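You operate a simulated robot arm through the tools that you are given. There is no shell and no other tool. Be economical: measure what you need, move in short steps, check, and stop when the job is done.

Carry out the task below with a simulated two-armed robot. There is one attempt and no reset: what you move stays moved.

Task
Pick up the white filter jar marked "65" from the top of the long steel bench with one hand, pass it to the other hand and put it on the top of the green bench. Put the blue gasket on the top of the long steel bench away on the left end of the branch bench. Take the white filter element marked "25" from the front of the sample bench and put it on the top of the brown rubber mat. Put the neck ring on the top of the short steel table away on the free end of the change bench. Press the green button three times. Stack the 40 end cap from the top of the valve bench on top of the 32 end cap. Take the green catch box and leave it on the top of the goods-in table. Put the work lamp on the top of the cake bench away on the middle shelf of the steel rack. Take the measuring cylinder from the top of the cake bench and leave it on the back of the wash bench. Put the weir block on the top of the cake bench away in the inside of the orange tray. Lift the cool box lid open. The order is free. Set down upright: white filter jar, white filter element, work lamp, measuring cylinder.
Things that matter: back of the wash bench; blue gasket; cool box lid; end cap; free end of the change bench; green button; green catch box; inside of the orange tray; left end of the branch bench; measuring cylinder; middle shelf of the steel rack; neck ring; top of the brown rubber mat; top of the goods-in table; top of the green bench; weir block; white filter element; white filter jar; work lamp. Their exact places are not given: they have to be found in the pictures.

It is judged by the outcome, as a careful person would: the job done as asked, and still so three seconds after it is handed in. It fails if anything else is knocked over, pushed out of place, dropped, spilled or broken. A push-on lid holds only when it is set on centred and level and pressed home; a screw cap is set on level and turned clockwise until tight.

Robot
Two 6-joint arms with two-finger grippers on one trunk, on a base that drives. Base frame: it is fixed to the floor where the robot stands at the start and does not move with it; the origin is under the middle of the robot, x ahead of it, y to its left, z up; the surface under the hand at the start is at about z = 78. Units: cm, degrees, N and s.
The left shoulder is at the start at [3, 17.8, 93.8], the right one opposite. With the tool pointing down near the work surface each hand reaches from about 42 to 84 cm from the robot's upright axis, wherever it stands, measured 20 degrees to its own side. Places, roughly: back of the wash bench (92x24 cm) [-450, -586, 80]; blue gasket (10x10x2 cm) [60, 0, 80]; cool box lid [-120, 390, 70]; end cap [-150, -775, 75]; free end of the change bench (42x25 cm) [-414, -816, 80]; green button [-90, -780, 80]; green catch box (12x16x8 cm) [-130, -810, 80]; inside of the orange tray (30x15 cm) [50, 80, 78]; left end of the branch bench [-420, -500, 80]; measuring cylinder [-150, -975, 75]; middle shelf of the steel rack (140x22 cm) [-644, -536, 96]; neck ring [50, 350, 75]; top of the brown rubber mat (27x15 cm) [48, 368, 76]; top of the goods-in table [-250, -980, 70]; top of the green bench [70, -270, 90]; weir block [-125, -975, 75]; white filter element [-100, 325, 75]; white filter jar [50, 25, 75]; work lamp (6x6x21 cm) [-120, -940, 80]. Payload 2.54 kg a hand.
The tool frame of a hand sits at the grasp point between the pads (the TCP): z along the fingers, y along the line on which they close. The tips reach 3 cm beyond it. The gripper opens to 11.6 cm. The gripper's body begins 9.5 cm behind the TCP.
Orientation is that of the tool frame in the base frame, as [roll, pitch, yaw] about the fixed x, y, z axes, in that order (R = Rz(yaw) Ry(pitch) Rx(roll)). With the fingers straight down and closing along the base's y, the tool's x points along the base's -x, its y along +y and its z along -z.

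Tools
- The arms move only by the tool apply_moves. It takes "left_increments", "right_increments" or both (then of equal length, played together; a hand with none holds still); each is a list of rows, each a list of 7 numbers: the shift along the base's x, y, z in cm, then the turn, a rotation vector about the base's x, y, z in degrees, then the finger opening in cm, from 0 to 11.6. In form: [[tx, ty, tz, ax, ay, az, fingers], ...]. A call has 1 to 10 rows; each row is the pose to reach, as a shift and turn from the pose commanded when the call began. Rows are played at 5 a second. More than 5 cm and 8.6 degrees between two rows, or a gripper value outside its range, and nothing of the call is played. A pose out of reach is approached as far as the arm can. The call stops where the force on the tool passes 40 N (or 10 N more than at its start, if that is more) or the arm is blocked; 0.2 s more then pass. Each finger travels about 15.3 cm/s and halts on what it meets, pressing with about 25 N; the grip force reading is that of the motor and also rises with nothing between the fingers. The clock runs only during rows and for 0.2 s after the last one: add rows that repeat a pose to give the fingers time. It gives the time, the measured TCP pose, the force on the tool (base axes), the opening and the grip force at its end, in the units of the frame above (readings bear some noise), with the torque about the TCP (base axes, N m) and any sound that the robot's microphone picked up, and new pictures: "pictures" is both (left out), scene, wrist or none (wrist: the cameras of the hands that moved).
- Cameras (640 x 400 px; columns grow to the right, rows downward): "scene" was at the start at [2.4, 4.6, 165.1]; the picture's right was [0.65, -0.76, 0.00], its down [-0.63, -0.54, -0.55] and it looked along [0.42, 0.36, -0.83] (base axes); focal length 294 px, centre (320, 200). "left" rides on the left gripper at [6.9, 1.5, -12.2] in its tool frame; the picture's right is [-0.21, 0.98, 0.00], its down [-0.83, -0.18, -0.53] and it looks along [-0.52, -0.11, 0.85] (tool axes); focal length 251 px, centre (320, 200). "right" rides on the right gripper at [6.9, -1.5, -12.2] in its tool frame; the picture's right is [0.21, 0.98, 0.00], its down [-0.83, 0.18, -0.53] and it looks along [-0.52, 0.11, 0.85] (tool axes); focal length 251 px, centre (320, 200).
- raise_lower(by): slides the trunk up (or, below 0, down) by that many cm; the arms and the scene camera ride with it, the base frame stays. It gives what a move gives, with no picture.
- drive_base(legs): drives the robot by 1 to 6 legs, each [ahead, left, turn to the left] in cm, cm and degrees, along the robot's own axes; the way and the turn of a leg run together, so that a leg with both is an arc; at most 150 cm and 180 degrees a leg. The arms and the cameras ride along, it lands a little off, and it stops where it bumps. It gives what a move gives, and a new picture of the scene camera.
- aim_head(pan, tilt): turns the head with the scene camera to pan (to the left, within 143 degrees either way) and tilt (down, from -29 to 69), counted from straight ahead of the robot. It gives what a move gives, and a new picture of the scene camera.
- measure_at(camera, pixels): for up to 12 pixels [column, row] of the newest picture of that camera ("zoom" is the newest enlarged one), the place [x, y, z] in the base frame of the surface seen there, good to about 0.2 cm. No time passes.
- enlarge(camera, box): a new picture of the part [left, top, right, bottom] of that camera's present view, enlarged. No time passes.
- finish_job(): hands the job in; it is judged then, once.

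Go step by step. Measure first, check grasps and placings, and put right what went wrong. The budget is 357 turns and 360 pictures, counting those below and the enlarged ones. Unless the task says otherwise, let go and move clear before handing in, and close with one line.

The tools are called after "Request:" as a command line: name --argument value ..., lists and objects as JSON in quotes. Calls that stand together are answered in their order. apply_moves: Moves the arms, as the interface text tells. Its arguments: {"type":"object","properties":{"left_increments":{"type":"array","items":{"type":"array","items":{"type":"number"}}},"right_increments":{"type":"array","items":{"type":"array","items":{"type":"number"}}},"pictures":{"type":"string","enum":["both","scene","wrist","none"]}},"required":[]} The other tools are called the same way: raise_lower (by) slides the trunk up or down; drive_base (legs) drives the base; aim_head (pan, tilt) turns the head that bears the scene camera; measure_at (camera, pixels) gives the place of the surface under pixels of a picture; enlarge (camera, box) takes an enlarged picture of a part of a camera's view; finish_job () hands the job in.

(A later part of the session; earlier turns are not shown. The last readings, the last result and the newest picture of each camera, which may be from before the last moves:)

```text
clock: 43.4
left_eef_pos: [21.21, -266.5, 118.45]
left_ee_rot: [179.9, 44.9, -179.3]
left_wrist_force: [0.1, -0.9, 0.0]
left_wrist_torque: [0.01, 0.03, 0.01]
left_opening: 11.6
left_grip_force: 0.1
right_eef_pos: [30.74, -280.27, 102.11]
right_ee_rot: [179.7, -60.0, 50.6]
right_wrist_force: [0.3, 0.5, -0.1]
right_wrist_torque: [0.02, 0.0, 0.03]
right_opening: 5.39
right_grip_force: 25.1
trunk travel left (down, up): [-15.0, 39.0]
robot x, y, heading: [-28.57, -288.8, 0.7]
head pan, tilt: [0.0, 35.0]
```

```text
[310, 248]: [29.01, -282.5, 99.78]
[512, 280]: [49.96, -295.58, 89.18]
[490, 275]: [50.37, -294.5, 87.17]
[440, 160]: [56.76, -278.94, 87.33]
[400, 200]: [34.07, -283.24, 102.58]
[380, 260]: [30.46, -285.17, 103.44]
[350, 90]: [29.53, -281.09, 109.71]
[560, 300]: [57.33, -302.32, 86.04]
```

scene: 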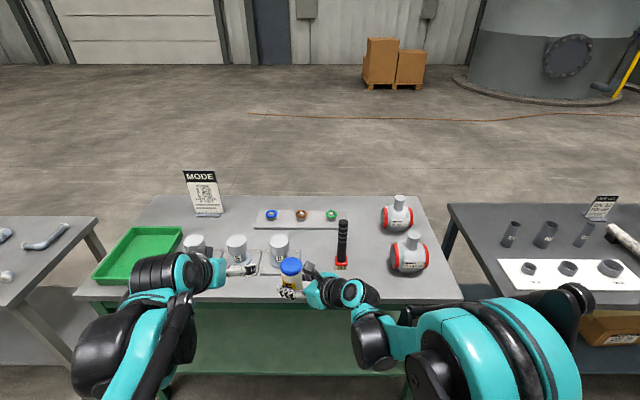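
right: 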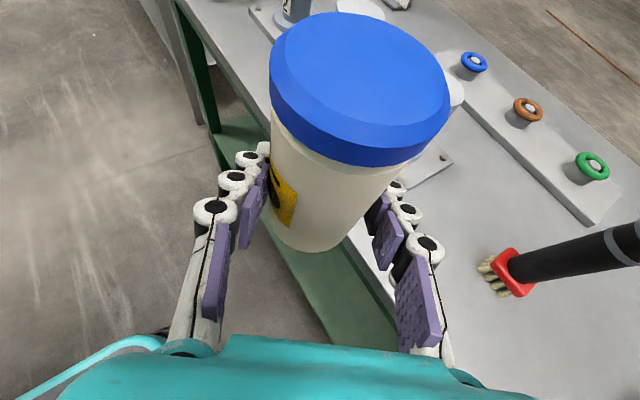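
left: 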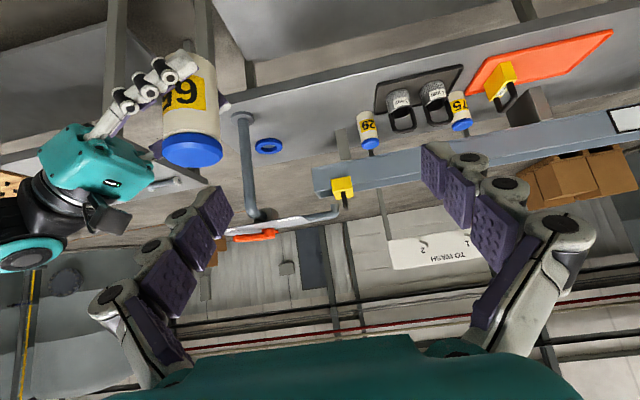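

Request:
apply_moves --right_increments '[[4.6, -1.2, 0, 0, 0, 0, 4], [9.2, -2.4, 0, 0, 0, 0, 4], [13.6, -3.7, 0, 0, 0, 0, 4], [13.6, -3.7, -4, 0, 0, 0, 4], [13.6, -3.7, -8, 0, 0, 0, 4], [13.6, -3.7, -11, 0, 0, 0, 4], [13.6, -3.7, -12.1, 0, 0, 0, 4], [13.6, -3.7, -12.1, 0, 0, 0, 4]]' --pictures "wrist"

```text
clock: 45.2
left_eef_pos: [21.14, -266.42, 118.5]
left_ee_rot: [-179.9, 44.9, -179.3]
left_wrist_force: [-0.6, 0.7, -0.3]
left_wrist_torque: [0.03, -0.03, 0.02]
left_opening: 11.6
left_grip_force: 0.0
right_eef_pos: [44.12, -284.0, 90.08]
right_ee_rot: [179.7, -59.9, 50.8]
right_wrist_force: [-0.3, 0.2, 0.2]
right_wrist_torque: [-0.01, 0.03, -0.03]
right_opening: 5.37
right_grip_force: 24.7
trunk travel left (down, up): [-15.0, 39.0]
robot x, y, heading: [-28.79, -288.87, 0.6]
head pan, tilt: [0.0, 35.0]
```

right: 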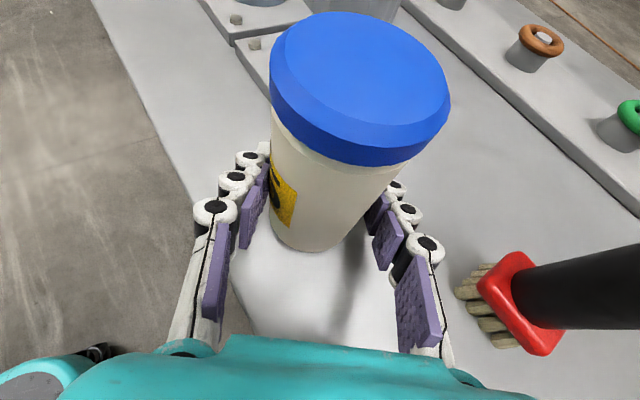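

Request:
apply_moves --right_increments '[[0, 0, -0.3, 0, 0, 0, 4], [0, 0, -0.5, 0, 0, 0, 4], [0, 0, -0.7, 0, 0, 0, 4]]' --pictures "none"

Request:
measure_at --camera "right" --pixels '[[465, 290], [310, 248], [350, 90], [330, 280]]'

```text
clock: 46.0
left_eef_pos: [21.0, -266.49, 118.55]
left_ee_rot: [-179.9, 45.0, -179.3]
left_wrist_force: [-0.3, 0.1, 0.8]
left_wrist_torque: [0.01, 0.02, 0.0]
left_opening: 11.59
left_grip_force: 0.0
right_eef_pos: [44.29, -284.0, 89.53]
right_ee_rot: [179.7, -60.2, 50.7]
right_wrist_force: [4.8, 1.6, 14.4]
right_wrist_torque: [-0.01, 0.04, -0.05]
right_opening: 5.4
right_grip_force: 25.1
trunk travel left (down, up): [-15.0, 39.0]
robot x, y, heading: [-29.04, -288.81, 0.7]
head pan, tilt: [0.0, 35.0]
```

```text
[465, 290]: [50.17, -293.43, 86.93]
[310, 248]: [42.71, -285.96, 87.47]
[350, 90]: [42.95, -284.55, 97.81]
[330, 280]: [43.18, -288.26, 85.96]
```

Request:
apply_moves --right_increments '[[0, 0, 0.2, 0, 0, 0, 6.5], [0, 0, 0.2, 0, 0, 0, 8], [0, 0, 0.2, 0, 0, 0, 8], [-2.2, -2.6, 2, 0, 0, 0, 8], [-4.4, -5.2, 4, 0, 0, 0, 8], [-7.5, -8, 6, 0, 0, 0, 8], [-11, -8, 9, 0, 0, 0, 8], [-14, -8, 12, 0, 0, 0, 8]]' --pictures "both"

```text
clock: 47.8
left_eef_pos: [20.97, -266.41, 118.58]
left_ee_rot: [-179.9, 45.0, -179.3]
left_wrist_force: [0.1, -0.7, -1.4]
left_wrist_torque: [0.01, -0.05, 0.03]
left_opening: 11.61
left_grip_force: 0.1
right_eef_pos: [29.97, -291.86, 101.34]
right_ee_rot: [179.7, -60.0, 50.8]
right_wrist_force: [-1.0, -0.7, -0.9]
right_wrist_torque: [-0.03, -0.01, -0.03]
right_opening: 8.0
right_grip_force: 0.0
trunk travel left (down, up): [-15.0, 39.0]
robot x, y, heading: [-29.19, -288.41, 0.8]
head pan, tilt: [0.0, 35.0]
```

scene: 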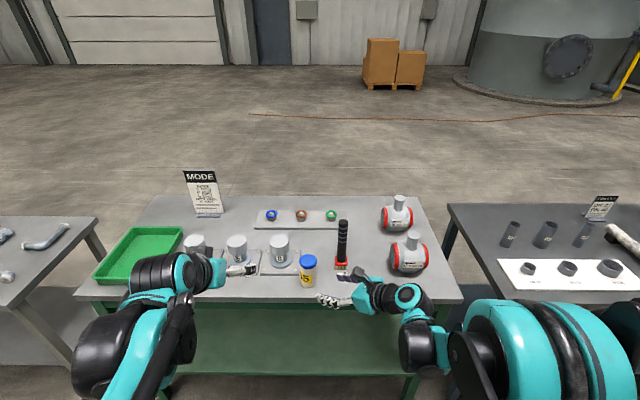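
right: 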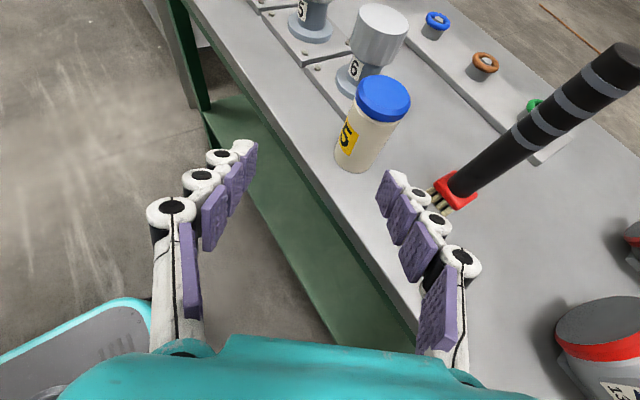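

The jar stands upright on the green bench. Next the gasket: right hand's present tilt suits an approach from the right of the post. Backing out and strafing back to the steel bench, tucking the left hand.

Request:
drive_base --legs '[[-28, 0, 0], [0, 140, -0.7], [0, 138, 0]]'

Request:
apply_moves --left_increments '[[-3, 3, 0, 0, 4, 0, 11.6], [-6, 6, 0, 0, 8, 0, 11.6], [-9, 9, 0, 0, 12, 0, 11.6], [-11, 12, 0, 0, 16, 0, 11.6], [-12, 15, 0, 0, 20, 0, 11.6], [-13, 18, 0, 0, 25, 0, 11.6], [-14, 20, 0, 0, 30, 0, 11.6]]' --pictures "none"

Request:
aim_head --pan 0 --tilt 45

```text
clock: 62.6
left_eef_pos: [-10.05, 4.91, 118.47]
left_ee_rot: [180.0, 44.9, -179.1]
left_wrist_force: [0.6, -0.1, 0.0]
left_wrist_torque: [0.02, -0.01, -0.02]
left_opening: 11.61
left_grip_force: 0.0
right_eef_pos: [-0.96, -20.43, 101.18]
right_ee_rot: [179.8, -60.0, 50.9]
right_wrist_force: [-0.4, 0.1, 0.6]
right_wrist_torque: [0.03, 0.03, -0.01]
right_opening: 7.98
right_grip_force: 0.0
trunk travel left (down, up): [-15.0, 39.0]
robot x, y, heading: [-59.7, -17.17, 0.7]
head pan, tilt: [0.0, 35.0]
```

scene: 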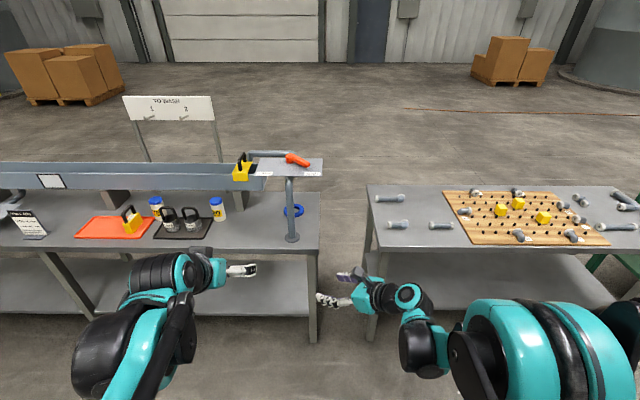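

```text
clock: 64.2
left_eef_pos: [-24.23, 25.28, 118.5]
left_ee_rot: [179.6, 14.8, -179.4]
left_wrist_force: [0.1, 0.2, 0.0]
left_wrist_torque: [-0.04, -0.02, 0.03]
left_opening: 11.59
left_grip_force: 0.0
right_eef_pos: [-1.03, -20.37, 101.19]
right_ee_rot: [179.7, -60.0, 50.9]
right_wrist_force: [0.4, 0.8, -0.4]
right_wrist_torque: [-0.02, -0.03, 0.01]
right_opening: 8.0
right_grip_force: 0.1
trunk travel left (down, up): [-15.0, 39.0]
robot x, y, heading: [-59.57, -17.04, 0.7]
head pan, tilt: [0.0, 35.0]
```

```text
clock: 64.9
left_eef_pos: [-24.16, 25.22, 118.54]
left_ee_rot: [179.6, 15.0, -179.4]
left_wrist_force: [-0.1, 0.0, 0.1]
left_wrist_torque: [0.01, 0.03, -0.01]
left_opening: 11.58
left_grip_force: 0.1
right_eef_pos: [-1.03, -20.43, 101.3]
right_ee_rot: [179.8, -60.0, 50.9]
right_wrist_force: [0.1, -0.3, 0.6]
right_wrist_torque: [0.02, 0.04, 0.0]
right_opening: 7.98
right_grip_force: 0.1
trunk travel left (down, up): [-15.0, 39.0]
robot x, y, heading: [-59.79, -17.37, 0.8]
head pan, tilt: [0.0, 45.0]
```

scene: 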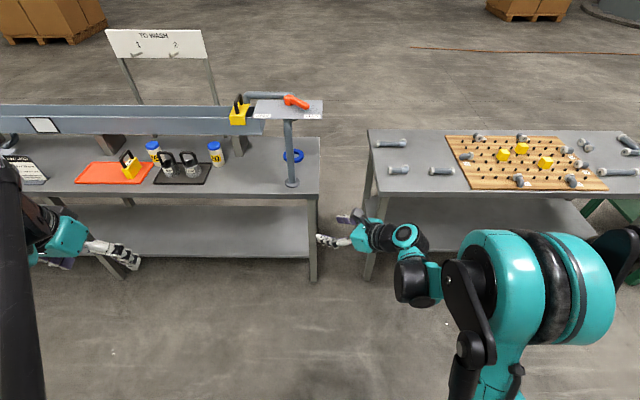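

Request:
enlarge --camera "scene" --box '[270, 130, 320, 180]'

Request:
measure_at --camera "scene" --pixels '[[319, 195], [319, 140], [367, 193], [367, 130], [400, 145], [383, 168]]'

```text
8.00 times, centred on (295, 155) of scene
```

zoom: 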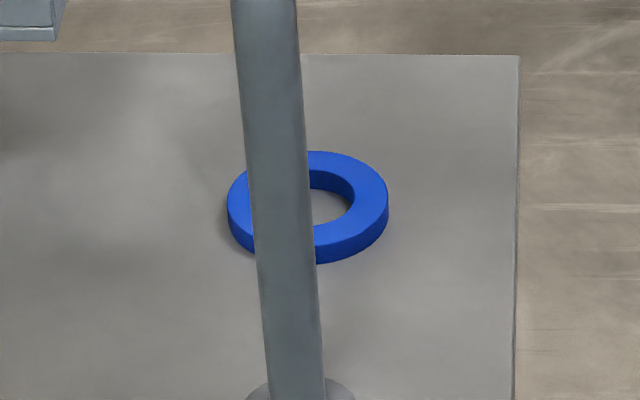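

```text
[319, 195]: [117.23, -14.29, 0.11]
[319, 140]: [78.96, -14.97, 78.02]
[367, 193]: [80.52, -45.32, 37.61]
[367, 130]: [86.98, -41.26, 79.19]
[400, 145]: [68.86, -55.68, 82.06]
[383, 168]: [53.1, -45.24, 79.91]
```

Request:
measure_at --camera "zoom" --pixels '[[231, 205], [386, 200], [340, 153], [330, 243], [340, 180], [354, 198], [330, 230], [372, 200], [516, 380], [330, 210]]'

```text
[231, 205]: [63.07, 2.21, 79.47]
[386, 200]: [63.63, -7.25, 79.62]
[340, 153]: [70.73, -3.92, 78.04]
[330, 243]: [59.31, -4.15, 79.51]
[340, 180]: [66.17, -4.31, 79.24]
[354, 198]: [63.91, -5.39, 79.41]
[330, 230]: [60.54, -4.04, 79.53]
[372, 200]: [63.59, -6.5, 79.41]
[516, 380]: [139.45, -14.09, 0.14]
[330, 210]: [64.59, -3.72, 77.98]
```

Gasket centre ≈(63.8,-2.5), top z 79.5, outer r≈4.9, inner r≈2.8. I'll steepen the right hand to 45°, lower it to z≈92, then drive ahead.

Request:
apply_moves --right_increments '[[0, 0, -3, -4, 3.2, 0, 8], [0, 0, -6, -8, 6.4, 0, 6], [0, 0, -9, -11.6, 9.45, 0, 4.5], [0, 0, -9, -11.6, 9.45, 0, 4.5]]' --pictures "none"

Request:
drive_base --legs '[[55, 6, -0.7]]'

```text
clock: 65.9
left_eef_pos: [-24.22, 25.13, 118.55]
left_ee_rot: [179.6, 14.9, -179.3]
left_wrist_force: [-1.0, -0.1, -0.3]
left_wrist_torque: [0.0, 0.02, -0.02]
left_opening: 11.61
left_grip_force: 0.0
right_eef_pos: [-1.09, -20.55, 92.03]
right_ee_rot: [179.9, -45.1, 50.9]
right_wrist_force: [-0.6, 0.1, -0.7]
right_wrist_torque: [0.01, -0.01, -0.01]
right_opening: 4.5
right_grip_force: 0.1
trunk travel left (down, up): [-15.0, 39.0]
robot x, y, heading: [-59.75, -16.99, 0.9]
head pan, tilt: [0.0, 45.0]
```

```text
clock: 69.1
left_eef_pos: [31.68, 30.87, 118.48]
left_ee_rot: [179.6, 14.9, 179.8]
left_wrist_force: [0.8, 0.5, -0.1]
left_wrist_torque: [0.04, 0.0, 0.01]
left_opening: 11.62
left_grip_force: 0.1
right_eef_pos: [54.19, -14.92, 92.06]
right_ee_rot: [179.8, -45.0, 50.0]
right_wrist_force: [0.4, 0.3, -0.5]
right_wrist_torque: [0.01, 0.01, 0.01]
right_opening: 4.48
right_grip_force: 0.0
trunk travel left (down, up): [-15.0, 39.0]
robot x, y, heading: [-4.69, -10.91, -0.0]
head pan, tilt: [0.0, 45.0]
```

scene: 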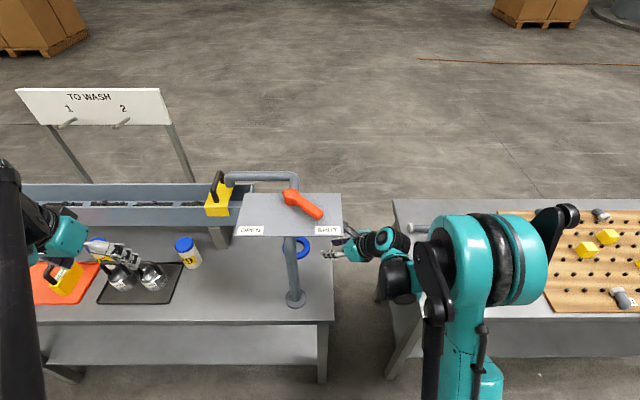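

Request:
apply_moves --right_increments '[[3, 1, -1.2, 0, 0, 0, 4.5], [6, 2.1, -2.4, 0, 0, 0, 4.5], [6, 2.1, -2.4, 0, 0, 0, 4.5]]' --pictures "wrist"

```text
clock: 69.9
left_eef_pos: [31.58, 30.83, 118.52]
left_ee_rot: [179.6, 14.9, 179.8]
left_wrist_force: [0.3, 0.5, 0.7]
left_wrist_torque: [0.01, 0.0, 0.06]
left_opening: 11.61
left_grip_force: 0.0
right_eef_pos: [60.28, -12.77, 89.62]
right_ee_rot: [179.8, -45.1, 50.0]
right_wrist_force: [0.4, -0.3, 0.7]
right_wrist_torque: [-0.01, 0.03, 0.0]
right_opening: 4.51
right_grip_force: 0.1
trunk travel left (down, up): [-15.0, 39.0]
robot x, y, heading: [-4.71, -10.79, 0.2]
head pan, tilt: [0.0, 45.0]
```

right: 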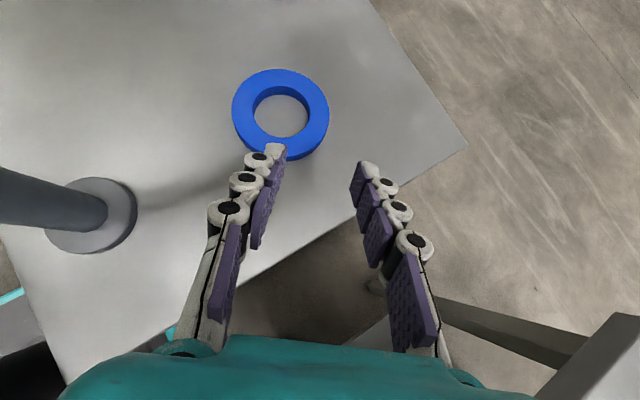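

Request:
measure_at --camera "right" --pixels '[[234, 115], [328, 112], [284, 71], [254, 112], [307, 112], [280, 90], [272, 155], [312, 148]]'

```text
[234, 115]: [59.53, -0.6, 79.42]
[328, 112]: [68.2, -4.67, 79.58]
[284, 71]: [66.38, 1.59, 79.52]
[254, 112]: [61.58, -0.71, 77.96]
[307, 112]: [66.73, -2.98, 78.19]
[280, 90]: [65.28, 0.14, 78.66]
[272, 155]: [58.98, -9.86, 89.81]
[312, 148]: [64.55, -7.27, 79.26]
```

Request:
apply_moves --right_increments '[[1.7, 2.1, -2.8, 0, 0, 0, 4.5], [3.4, 4.3, -5.5, 0, 0, 0, 4.5], [4.5, 5.7, -7.3, 0, 0, 0, 4.5], [4.5, 5.7, -7.3, 0, 0, 0, 4.5]]' --pictures "wrist"

```text
clock: 70.9
left_eef_pos: [31.59, 30.8, 118.37]
left_ee_rot: [179.6, 14.9, 179.8]
left_wrist_force: [0.0, -0.2, -0.6]
left_wrist_torque: [-0.01, -0.02, -0.03]
left_opening: 11.61
left_grip_force: 0.0
right_eef_pos: [64.82, -7.35, 82.47]
right_ee_rot: [179.9, -45.1, 50.0]
right_wrist_force: [-0.5, -0.7, 0.1]
right_wrist_torque: [-0.01, -0.04, 0.0]
right_opening: 4.52
right_grip_force: 0.1
trunk travel left (down, up): [-15.0, 39.0]
robot x, y, heading: [-4.71, -11.04, 0.2]
head pan, tilt: [0.0, 45.0]
```

right: 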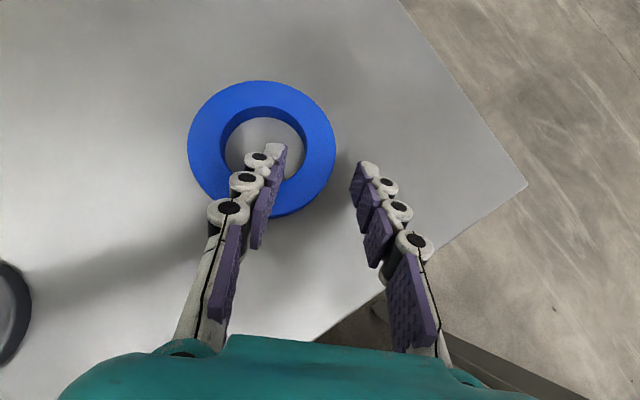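

Request:
apply_moves --right_increments '[[0.6, 0.8, -1.2, 0, 0, 0, 4.5], [0.6, 0.8, -1.3, 0, 0, 0, 4.5], [0.6, 0.8, -1.3, 0, 0, 0, 2], [0.6, 0.8, -1.3, 0, 0, 0, 1], [0.6, 0.8, -1.3, 0, 0, 0, 1]]' --pictures "wrist"

```text
clock: 72.1
left_eef_pos: [31.59, 30.93, 118.5]
left_ee_rot: [179.6, 14.9, 179.8]
left_wrist_force: [-0.1, -0.3, -0.2]
left_wrist_torque: [-0.01, 0.0, 0.0]
left_opening: 11.59
left_grip_force: 0.1
right_eef_pos: [65.24, -6.46, 81.26]
right_ee_rot: [179.7, -45.1, 50.1]
right_wrist_force: [1.8, 5.3, 6.2]
right_wrist_torque: [0.04, -0.07, -0.04]
right_opening: 2.0
right_grip_force: 25.0
trunk travel left (down, up): [-15.0, 39.0]
robot x, y, heading: [-5.02, -10.92, -0.0]
head pan, tilt: [0.0, 45.0]
```

right: 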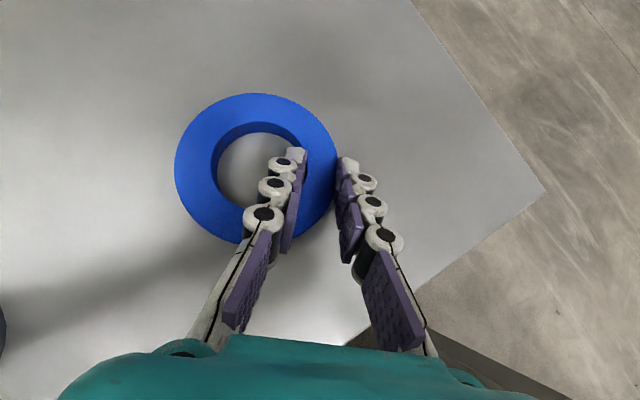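

Gripped (opening 2.0). Lift and retreat along the approach.

Request:
apply_moves --right_increments '[[0, 0, 1.5, 0, 0, 0, 1], [0, 0, 3, 0, 0, 0, 1], [-1.5, -2, 5.5, 0, 0, 0, 1], [-3, -4.5, 8, 0, 0, 0, 1], [-5, -7.5, 10, 0, 0, 0, 1], [-8, -10.5, 11, 0, 0, 0, 1]]' --pictures "wrist"

```text
clock: 73.5
left_eef_pos: [31.47, 30.91, 118.6]
left_ee_rot: [179.5, 15.1, 179.8]
left_wrist_force: [-1.1, -1.0, 0.2]
left_wrist_torque: [0.03, -0.02, 0.0]
left_opening: 11.6
left_grip_force: 0.0
right_eef_pos: [56.92, -17.21, 91.98]
right_ee_rot: [179.8, -45.1, 50.0]
right_wrist_force: [-0.6, -0.3, -0.7]
right_wrist_torque: [-0.03, -0.05, -0.02]
right_opening: 1.89
right_grip_force: 24.9
trunk travel left (down, up): [-15.0, 39.0]
robot x, y, heading: [-4.82, -10.9, -0.4]
head pan, tilt: [0.0, 45.0]
```

right: 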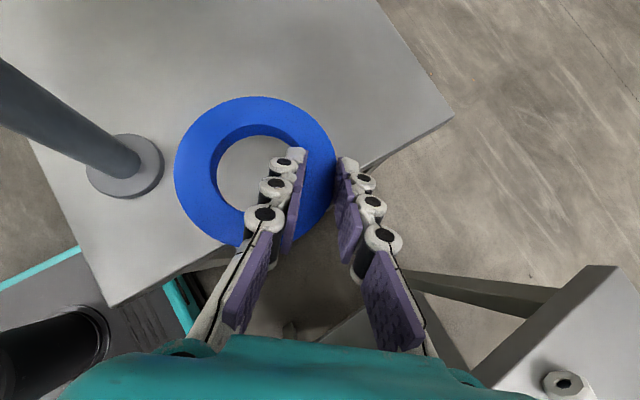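

Gasket is held. Back out straight, then look left toward the next zone.

Request:
drive_base --legs '[[-52, 0, 0]]'

Request:
aim_head --pan 80 --tilt 15

```text
clock: 76.5
left_eef_pos: [-19.93, 30.95, 118.55]
left_ee_rot: [179.6, 15.0, 179.8]
left_wrist_force: [-0.1, 0.2, -0.5]
left_wrist_torque: [0.01, -0.02, 0.0]
left_opening: 11.58
left_grip_force: 0.1
right_eef_pos: [5.41, -16.93, 92.01]
right_ee_rot: [179.7, -45.1, 50.1]
right_wrist_force: [0.1, -0.9, -0.7]
right_wrist_torque: [-0.04, 0.01, 0.0]
right_opening: 1.89
right_grip_force: 25.2
trunk travel left (down, up): [-15.0, 39.0]
robot x, y, heading: [-56.6, -11.03, -0.1]
head pan, tilt: [0.0, 45.0]
```

scene: 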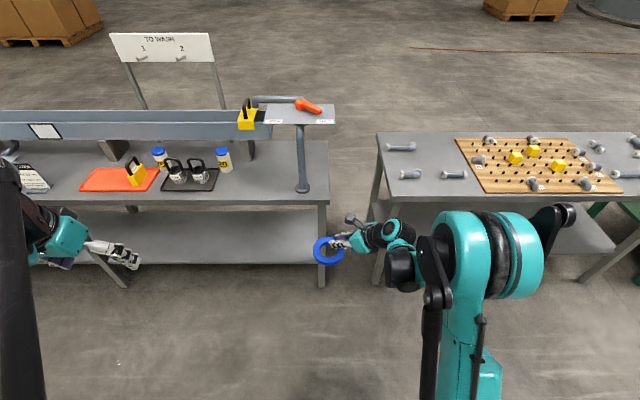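

```text
clock: 78.0
left_eef_pos: [-19.91, 30.98, 118.46]
left_ee_rot: [179.5, 14.8, 179.8]
left_wrist_force: [-0.3, -0.9, 0.0]
left_wrist_torque: [0.0, -0.03, 0.0]
left_opening: 11.59
left_grip_force: 0.1
right_eef_pos: [5.41, -16.99, 91.98]
right_ee_rot: [179.8, -45.1, 50.0]
right_wrist_force: [0.1, 0.3, -1.3]
right_wrist_torque: [0.0, -0.03, -0.02]
right_opening: 1.88
right_grip_force: 24.6
trunk travel left (down, up): [-15.0, 39.0]
robot x, y, heading: [-56.33, -11.05, -0.1]
head pan, tilt: [80.0, 15.0]
```

scene: 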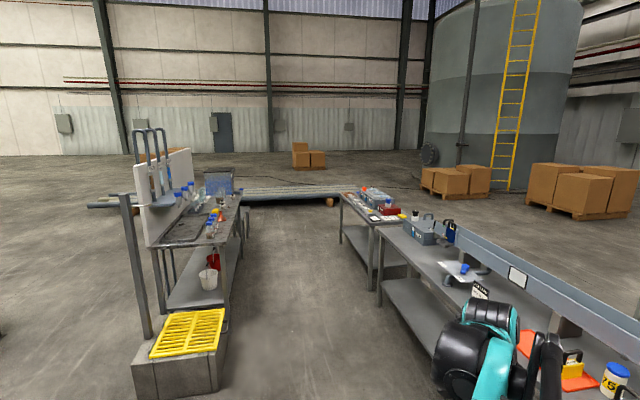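

Request:
enlarge --camera "scene" --box '[120, 150, 460, 360]'

Request:
measure_at --camera "scene" --pixels '[[160, 340], [205, 350], [215, 225], [235, 205], [228, 180], [340, 195], [376, 230], [400, 218], [210, 280], [372, 195], [335, 195], [227, 305]]'

```text
1.88 times, centred on (290, 255) of scene
```

zoom: 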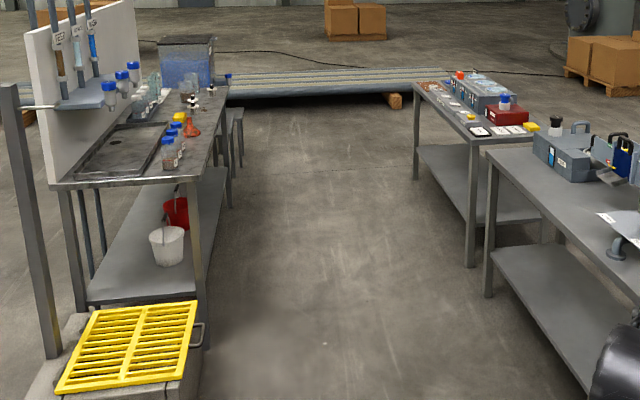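

```text
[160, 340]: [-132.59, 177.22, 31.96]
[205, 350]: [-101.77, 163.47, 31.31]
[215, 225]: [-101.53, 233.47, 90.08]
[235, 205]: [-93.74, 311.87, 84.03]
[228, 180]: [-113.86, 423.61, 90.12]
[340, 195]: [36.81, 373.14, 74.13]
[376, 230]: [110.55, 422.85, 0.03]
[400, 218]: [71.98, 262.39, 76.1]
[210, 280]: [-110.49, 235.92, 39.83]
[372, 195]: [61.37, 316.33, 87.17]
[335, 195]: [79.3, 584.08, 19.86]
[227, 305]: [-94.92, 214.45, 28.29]
```

The aisle lies between x≈-93 (sample bench) and x≈37. I'll strafe to about (-40,165) and turn to face the sample bench (heading 180).

Request:
drive_base --legs '[[8, 88, 0], [8, 88, 0], [0, 0, 90], [0, 0, 90]]'

Request:
aim_head --pan -55 --tilt 25

```text
clock: 94.5
left_eef_pos: [-78.66, 124.76, 118.58]
left_ee_rot: [179.6, 14.9, -3.9]
left_wrist_force: [-0.3, -0.1, -0.2]
left_wrist_torque: [0.05, -0.06, 0.01]
left_opening: 11.6
left_grip_force: 0.1
right_eef_pos: [-100.85, 174.28, 91.79]
right_ee_rot: [179.8, -45.1, -133.6]
right_wrist_force: [-0.7, -0.5, -1.0]
right_wrist_torque: [0.1, 0.06, 0.03]
right_opening: 1.85
right_grip_force: 24.9
trunk travel left (down, up): [-15.0, 39.0]
robot x, y, heading: [-39.61, 164.33, 176.3]
head pan, tilt: [80.0, 15.0]
```

scene: 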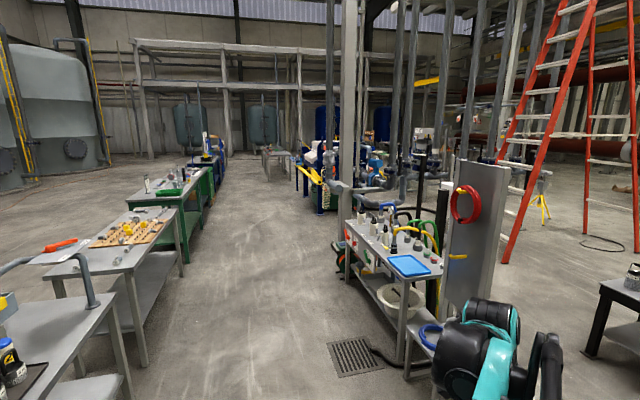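

```text
clock: 96.6
left_eef_pos: [-78.64, 124.79, 118.49]
left_ee_rot: [179.6, 14.8, -3.9]
left_wrist_force: [0.8, 0.3, 0.1]
left_wrist_torque: [0.02, -0.02, -0.03]
left_opening: 11.61
left_grip_force: 0.1
right_eef_pos: [-100.89, 174.41, 91.88]
right_ee_rot: [179.8, -45.2, -133.7]
right_wrist_force: [0.9, -0.1, -1.3]
right_wrist_torque: [0.08, 0.02, -0.02]
right_opening: 1.82
right_grip_force: 25.1
trunk travel left (down, up): [-15.0, 39.0]
robot x, y, heading: [-39.58, 164.18, 176.3]
head pan, tilt: [-55.0, 25.0]
```

scene: 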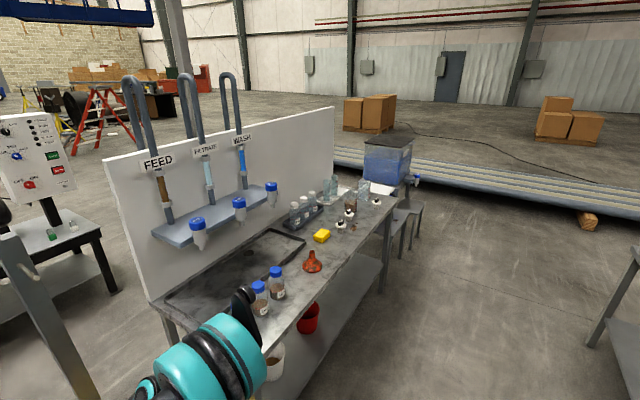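

Request:
enlarge --camera "scene" --box '[230, 130, 440, 300]'

Request:
measure_at --camera "scene" --pixels '[[340, 222], [349, 212], [312, 265], [260, 300], [320, 236], [365, 190], [400, 195], [270, 340], [300, 310], [388, 175], [360, 185]]'

```text
2.35 times, centred on (335, 215) of scene
```

zoom: 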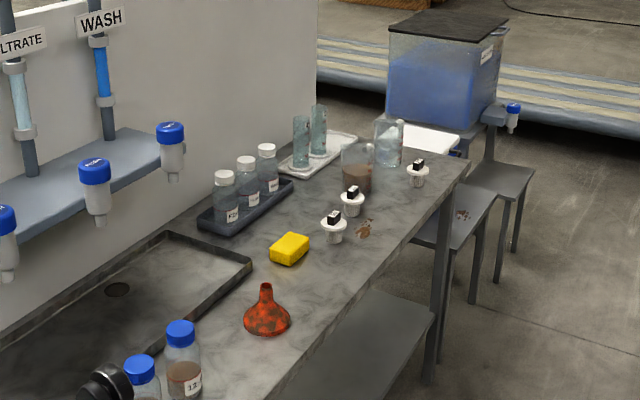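

```text
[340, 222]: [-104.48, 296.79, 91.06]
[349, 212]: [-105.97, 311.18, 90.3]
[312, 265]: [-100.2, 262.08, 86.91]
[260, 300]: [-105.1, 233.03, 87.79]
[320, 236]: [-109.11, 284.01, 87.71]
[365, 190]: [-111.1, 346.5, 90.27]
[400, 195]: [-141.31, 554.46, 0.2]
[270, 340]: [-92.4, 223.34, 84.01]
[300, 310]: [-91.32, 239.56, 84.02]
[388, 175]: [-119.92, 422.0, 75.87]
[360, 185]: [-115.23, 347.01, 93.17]
```

Small white elements with tags stand at about (-104,297), (-106,311), (-11x,34x). First lift the gasket hand high and back so it clears the bench, then strafe along.

Request:
apply_moves --right_increments '[[2, 1, 4, 0, 0, 0, 1], [4, 2, 8, 0, 0, 0, 1], [6, 4, 12, 0, 0, 0, 1], [8, 6, 16, 0, 0, 0, 1], [10, 8, 20, 0, 0, 0, 1], [12, 10, 24, 0, 0, 0, 1]]' --pictures "none"

Request:
drive_base --legs '[[-6, -80, 3.7], [0, -55, 0]]'

Request:
aim_head --pan -10 --tilt 45

```text
clock: 98.0
left_eef_pos: [-78.56, 124.77, 118.48]
left_ee_rot: [179.6, 14.9, -3.9]
left_wrist_force: [0.2, -0.1, -0.2]
left_wrist_torque: [0.01, 0.0, 0.01]
left_opening: 11.59
left_grip_force: 0.0
right_eef_pos: [-88.53, 184.24, 116.2]
right_ee_rot: [179.7, -45.0, -133.6]
right_wrist_force: [1.3, -0.1, -0.9]
right_wrist_torque: [0.02, 0.01, 0.02]
right_opening: 1.86
right_grip_force: 25.3
trunk travel left (down, up): [-15.0, 39.0]
robot x, y, heading: [-39.7, 164.52, 176.3]
head pan, tilt: [-55.0, 25.0]
```

```text
clock: 105.0
left_eef_pos: [-66.62, 256.86, 118.47]
left_ee_rot: [179.6, 15.0, -1.9]
left_wrist_force: [-1.0, 0.4, -0.5]
left_wrist_torque: [-0.01, 0.01, 0.0]
left_opening: 11.59
left_grip_force: 0.1
right_eef_pos: [-78.65, 315.91, 116.24]
right_ee_rot: [179.7, -45.1, -131.7]
right_wrist_force: [0.4, 0.5, -0.6]
right_wrist_torque: [0.02, 0.04, 0.0]
right_opening: 1.8
right_grip_force: 25.2
trunk travel left (down, up): [-15.0, 39.0]
robot x, y, heading: [-29.08, 297.29, 178.3]
head pan, tilt: [-55.0, 25.0]
```

scene: 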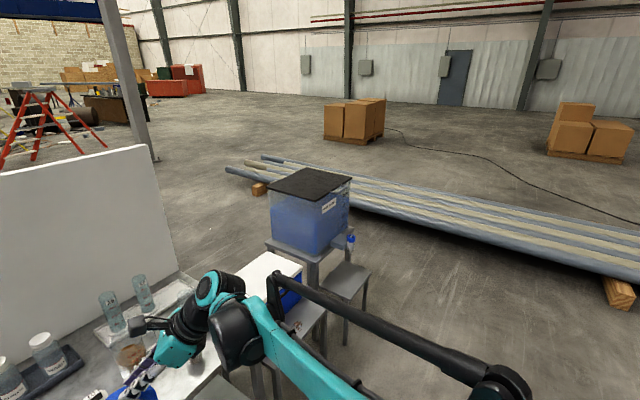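

```text
clock: 106.2
left_eef_pos: [-66.6, 256.75, 118.66]
left_ee_rot: [179.6, 14.9, -2.0]
left_wrist_force: [-0.1, -0.8, 0.1]
left_wrist_torque: [-0.01, 0.0, 0.05]
left_opening: 11.6
left_grip_force: 0.1
right_eef_pos: [-78.8, 315.9, 116.18]
right_ee_rot: [179.8, -45.1, -131.7]
right_wrist_force: [-0.5, 0.4, -2.1]
right_wrist_torque: [0.07, -0.01, -0.01]
right_opening: 1.81
right_grip_force: 25.0
trunk travel left (down, up): [-15.0, 39.0]
robot x, y, heading: [-28.9, 297.56, 178.2]
head pan, tilt: [-10.0, 45.0]
```

scene: 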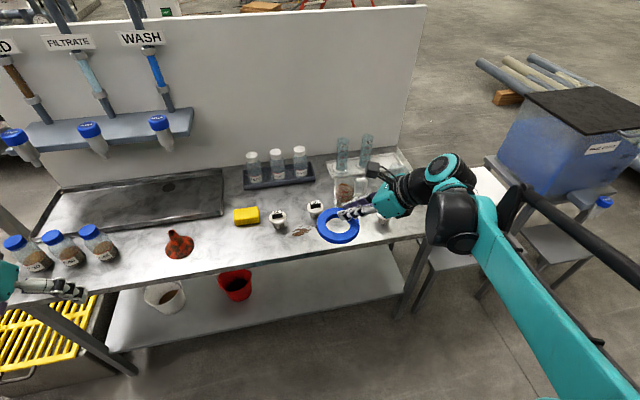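

Request:
enlarge --camera "scene" --box '[230, 190, 420, 250]'

Request:
measure_at --camera "scene" --pixels '[[277, 215], [278, 228], [315, 207], [385, 225], [300, 232], [246, 216], [280, 250], [400, 240], [490, 190]]'

```text
3.37 times, centred on (325, 220) of scene
```

zoom: 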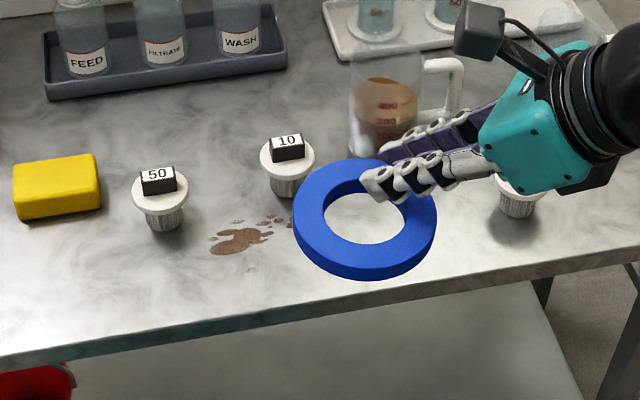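

```text
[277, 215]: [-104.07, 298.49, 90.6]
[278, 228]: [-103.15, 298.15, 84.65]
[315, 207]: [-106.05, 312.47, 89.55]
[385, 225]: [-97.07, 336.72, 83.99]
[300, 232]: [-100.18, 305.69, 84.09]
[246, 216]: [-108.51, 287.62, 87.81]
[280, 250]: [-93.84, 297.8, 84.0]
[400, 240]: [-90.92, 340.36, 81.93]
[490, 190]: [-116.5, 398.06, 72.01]
```

Tags read "50" and "10"; the third, hidden by my right gripper near (-97,336), should be "25". I'll strafe on and verify.

Request:
measure_at --camera "scene" --pixels '[[510, 110], [525, 85], [600, 135], [580, 170], [605, 200], [520, 175]]'

Request:
drive_base --legs '[[0, -38, 1.7]]'

```text
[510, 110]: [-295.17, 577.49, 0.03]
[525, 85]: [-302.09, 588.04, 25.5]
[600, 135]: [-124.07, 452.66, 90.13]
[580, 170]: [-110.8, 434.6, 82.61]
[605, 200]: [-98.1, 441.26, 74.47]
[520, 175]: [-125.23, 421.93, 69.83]
```

```text
clock: 108.6
left_eef_pos: [-65.04, 294.92, 118.45]
left_ee_rot: [179.5, 14.8, -0.9]
left_wrist_force: [-0.9, 0.4, -0.4]
left_wrist_torque: [-0.03, -0.02, 0.04]
left_opening: 11.6
left_grip_force: 0.0
right_eef_pos: [-78.35, 353.76, 116.13]
right_ee_rot: [179.7, -45.1, -130.6]
right_wrist_force: [0.2, -0.2, -0.4]
right_wrist_torque: [0.02, -0.02, 0.0]
right_opening: 1.83
right_grip_force: 25.2
trunk travel left (down, up): [-15.0, 39.0]
robot x, y, heading: [-28.75, 336.24, 179.3]
head pan, tilt: [-10.0, 45.0]
```

scene: 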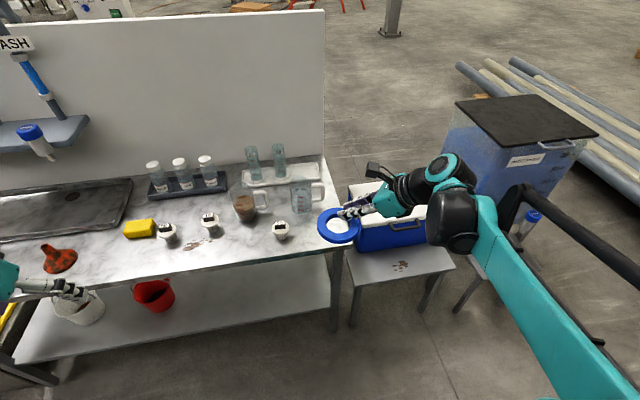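

Request:
enlarge --camera "scene" --box '[260, 205, 310, 245]'

Request:
measure_at --camera "scene" --pixels '[[280, 224], [281, 228], [274, 229], [289, 229], [282, 237], [300, 195], [315, 205], [335, 245], [245, 210]]'

```text
10.00 times, centred on (285, 225) of scene
```

zoom: 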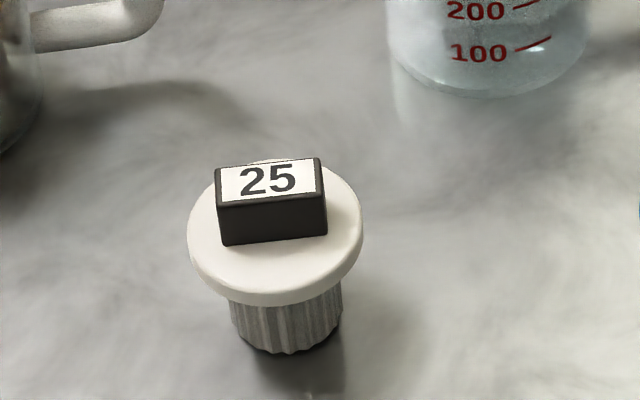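

```text
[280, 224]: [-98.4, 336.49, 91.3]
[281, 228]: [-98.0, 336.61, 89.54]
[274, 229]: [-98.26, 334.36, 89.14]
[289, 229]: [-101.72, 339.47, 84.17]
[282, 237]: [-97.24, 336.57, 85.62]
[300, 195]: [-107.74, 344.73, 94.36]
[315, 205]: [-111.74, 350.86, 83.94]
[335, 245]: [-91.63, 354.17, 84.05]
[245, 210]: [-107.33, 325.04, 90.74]
```

Confirmed "25" at about (-99.2,336.6), flange z≈88–89. Strafe 12 cm further, then bring the left hand above it, pointing straight down.

Request:
drive_base --legs '[[0, -12, 0.7]]'

Request:
apply_moves --left_increments '[[-4, 2.5, 0, 0, -3, 0, 11.6], [-8, 5, 0, 0, -6, 0, 11.6], [-12, 7.5, 0, 0, -9, 0, 11.6], [-16, 10, 0, 0, -12, 0, 11.6], [-20, 12.5, 0, 0, -15, 0, 10], [-24, 15, 0, 0, -15, 0, 9], [-27, 18.5, 0, 0, -15, 0, 8], [-30, 22, -2, 0, -15, 0, 8], [-32, 25, -5, 0, -15, 0, 8]]' --pictures "wrist"

```text
clock: 109.8
left_eef_pos: [-64.57, 306.69, 118.54]
left_ee_rot: [179.5, 14.9, -0.2]
left_wrist_force: [0.0, 0.0, 0.5]
left_wrist_torque: [-0.06, 0.01, 0.06]
left_opening: 11.58
left_grip_force: 0.0
right_eef_pos: [-78.49, 365.44, 116.13]
right_ee_rot: [179.8, -45.2, -129.9]
right_wrist_force: [0.7, 0.3, -0.3]
right_wrist_torque: [-0.04, 0.0, 0.02]
right_opening: 1.81
right_grip_force: 25.3
trunk travel left (down, up): [-15.0, 39.0]
robot x, y, heading: [-28.15, 348.74, -179.9]
head pan, tilt: [-10.0, 45.0]
```

scene: 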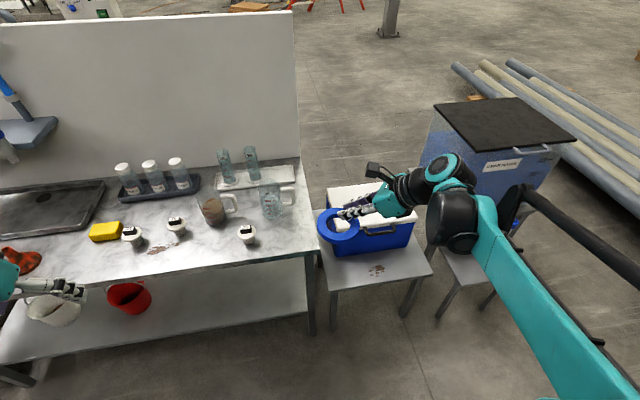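

```text
refused: row 8 steps farther than a row can; nothing moved
```

Request:
apply_moves --left_increments '[[-3.5, 3, 0, 0, -3, 0, 11.6], [-7, 6, 0, 0, -6, 0, 11.6], [-10.5, 9, 0, 0, -9, 0, 11.6], [-14, 12, 0, 0, -12, 0, 11.6], [-17.5, 15, 0, 0, -15, 0, 10], [-21, 18, 0, 0, -15, 0, 9], [-24.5, 21, 0, 0, -15, 0, 8], [-28, 24, -1, 0, -15, 0, 8], [-31.5, 27, -2, 0, -15, 0, 8], [-34.6, 29.9, -4, 0, -15, 0, 8]]' --pictures "wrist"

```text
clock: 112.0
left_eef_pos: [-99.27, 336.51, 114.44]
left_ee_rot: [179.6, -0.2, -0.1]
left_wrist_force: [-0.4, 0.1, 0.3]
left_wrist_torque: [-0.03, -0.05, -0.02]
left_opening: 8.02
left_grip_force: 0.0
right_eef_pos: [-78.71, 365.41, 116.07]
right_ee_rot: [180.0, -45.0, -130.0]
right_wrist_force: [1.0, 0.2, -0.9]
right_wrist_torque: [0.03, -0.01, 0.04]
right_opening: 1.8
right_grip_force: 25.0
trunk travel left (down, up): [-15.0, 39.0]
robot x, y, heading: [-28.03, 348.77, -179.9]
head pan, tilt: [-10.0, 45.0]
```

left: 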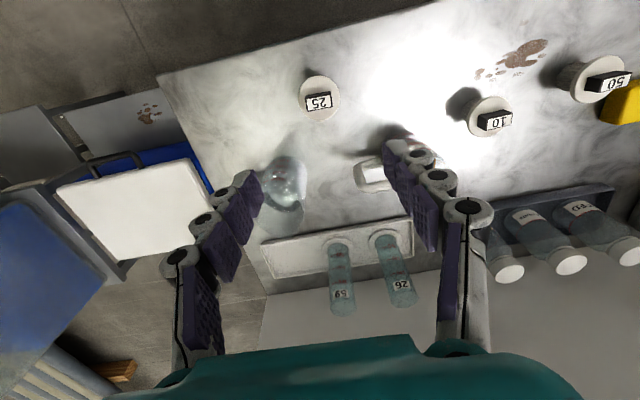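

Request:
measure_at --camera "left" --pixels '[[319, 103], [305, 102], [333, 102], [302, 90], [338, 90], [320, 78], [321, 115], [285, 180]]'

```text
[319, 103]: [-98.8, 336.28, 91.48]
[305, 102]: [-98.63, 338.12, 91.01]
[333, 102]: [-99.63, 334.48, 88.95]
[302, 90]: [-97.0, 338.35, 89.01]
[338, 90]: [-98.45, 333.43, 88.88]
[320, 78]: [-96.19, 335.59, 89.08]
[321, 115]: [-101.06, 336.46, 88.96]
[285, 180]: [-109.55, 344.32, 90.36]
```

Request:
apply_moves --left_increments '[[0.5, -0.2, -5, 0, 0, 0, 8], [0.5, -0.2, -10, 0, 0, 0, 8], [0.5, -0.2, -15, 0, 0, 0, 8], [0.5, -0.2, -20, 0, 0, 0, 8], [0.5, -0.2, -24, 0, 0, 0, 8], [0.5, -0.2, -25.6, 0, 0, 0, 8], [0.5, -0.2, -25.6, 0, 0, 0, 5], [0.5, -0.2, -25.6, 0, 0, 0, 3], [0.5, -0.2, -25.6, 0, 0, 0, 3]]' --pictures "wrist"

```text
refused: row 1 steps farther than a row can; nothing moved
```

Request:
apply_moves --left_increments '[[0.5, -0.2, -4.9, 0, 0, 0, 8], [0.5, -0.2, -9.8, 0, 0, 0, 8], [0.5, -0.2, -14.7, 0, 0, 0, 8], [0.5, -0.2, -19.6, 0, 0, 0, 8], [0.5, -0.2, -24, 0, 0, 0, 8], [0.5, -0.2, -25.6, 0, 0, 0, 8], [0.5, -0.2, -25.6, 0, 0, 0, 5], [0.5, -0.2, -25.6, 0, 0, 0, 3], [0.5, -0.2, -25.6, 0, 0, 0, 3]]' --pictures "wrist"

```text
clock: 114.0
left_eef_pos: [-98.42, 336.01, 88.87]
left_ee_rot: [179.6, -0.1, -0.2]
left_wrist_force: [0.5, 0.0, -0.3]
left_wrist_torque: [-0.06, 0.0, -0.01]
left_opening: 5.78
left_grip_force: 25.0
right_eef_pos: [-78.41, 365.34, 116.15]
right_ee_rot: [179.7, -45.0, -129.9]
right_wrist_force: [-0.2, -0.4, -1.2]
right_wrist_torque: [0.03, 0.03, 0.02]
right_opening: 1.79
right_grip_force: 25.1
trunk travel left (down, up): [-15.0, 39.0]
robot x, y, heading: [-28.22, 348.5, -179.9]
head pan, tilt: [-10.0, 45.0]
```

left: 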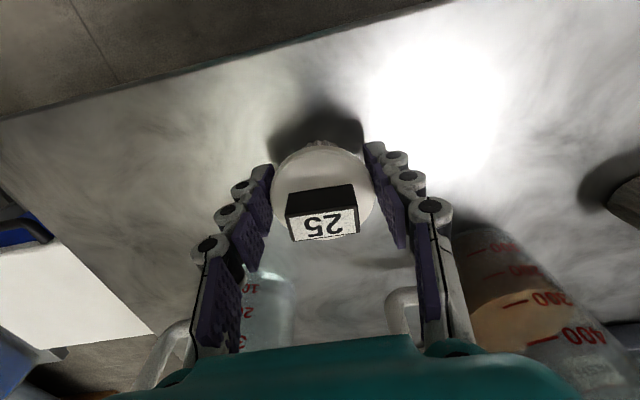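

Request:
apply_moves --left_increments '[[0, 0, 4.9, 0, 0, 0, 3], [0, 0, 9.8, 0, 0, 0, 3], [0, 0, 14.7, 0, 0, 0, 3], [0, 0, 19.6, 0, 0, 0, 3], [0, 0, 24, 0, 0, 0, 3], [4.5, 0, 26, 0, 0, 0, 3], [9, 0, 27, 0, 0, 0, 3], [14, 0, 27, 0, 0, 0, 3], [19, 0, 27, 0, 0, 0, 3], [24, 0, 27, 0, 0, 0, 3]]' --pictures "wrist"

Request:
aim_head --pan -25 --tilt 45

```text
clock: 116.2
left_eef_pos: [-74.24, 336.39, 115.91]
left_ee_rot: [179.6, -0.1, -0.1]
left_wrist_force: [1.3, -0.2, 0.0]
left_wrist_torque: [-0.01, 0.06, 0.0]
left_opening: 5.77
left_grip_force: 25.2
right_eef_pos: [-78.22, 365.37, 116.23]
right_ee_rot: [179.7, -45.0, -129.8]
right_wrist_force: [-0.2, 0.1, -0.9]
right_wrist_torque: [0.04, 0.05, -0.04]
right_opening: 1.77
right_grip_force: 25.2
trunk travel left (down, up): [-15.0, 39.0]
robot x, y, heading: [-28.04, 348.39, -179.9]
head pan, tilt: [-10.0, 45.0]
```

left: 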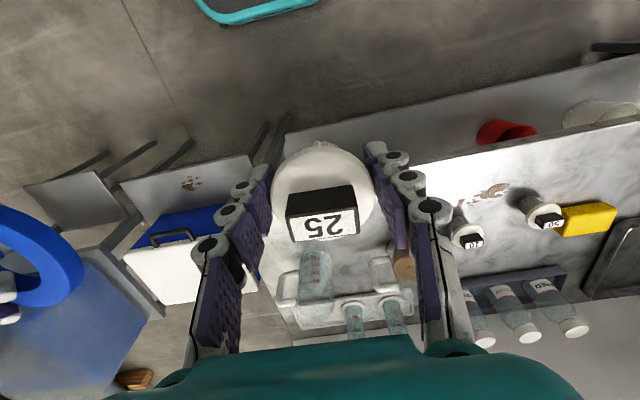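

```text
clock: 117.0
left_eef_pos: [-74.55, 336.4, 115.77]
left_ee_rot: [179.6, -0.1, -0.1]
left_wrist_force: [-0.4, 0.2, -0.8]
left_wrist_torque: [0.04, 0.01, 0.03]
left_opening: 5.78
left_grip_force: 25.2
right_eef_pos: [-78.35, 365.26, 116.21]
right_ee_rot: [179.7, -45.1, -129.9]
right_wrist_force: [-0.2, -0.3, -0.5]
right_wrist_torque: [0.03, 0.01, 0.02]
right_opening: 1.79
right_grip_force: 25.3
trunk travel left (down, up): [-15.0, 39.0]
robot x, y, heading: [-28.41, 348.32, -180.0]
head pan, tilt: [-25.0, 45.0]
```

scene: 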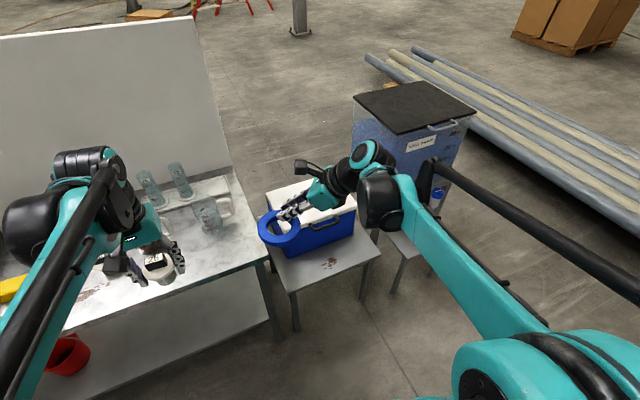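

Element is held. While here, measure the cool box and its lid.

Request:
enlarge --camera "scene" --box '[240, 160, 400, 290]'

Request:
measure_at --camera "scene" --pixels '[[313, 226], [300, 228], [327, 222], [330, 212], [355, 207], [290, 260], [265, 190], [275, 255], [350, 235], [320, 265], [290, 200]]'

```text
3.08 times, centred on (320, 225) of scene
```

zoom: 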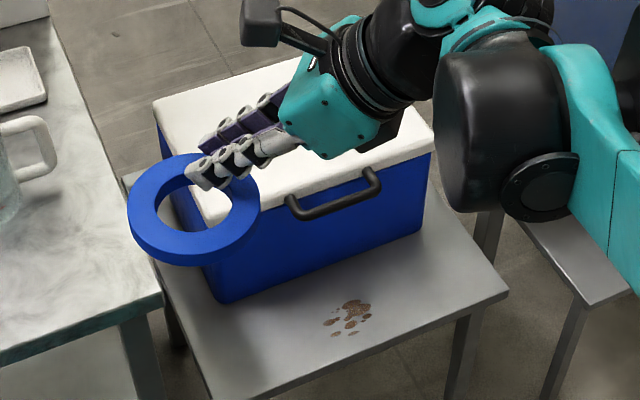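

```text
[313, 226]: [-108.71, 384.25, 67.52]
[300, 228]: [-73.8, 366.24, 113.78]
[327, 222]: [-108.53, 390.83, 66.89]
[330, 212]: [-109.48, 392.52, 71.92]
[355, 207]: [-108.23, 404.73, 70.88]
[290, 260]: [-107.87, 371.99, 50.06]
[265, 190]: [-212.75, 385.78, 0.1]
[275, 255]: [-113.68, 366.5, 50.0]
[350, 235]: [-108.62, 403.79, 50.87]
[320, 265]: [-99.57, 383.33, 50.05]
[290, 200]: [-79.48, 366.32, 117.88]
```

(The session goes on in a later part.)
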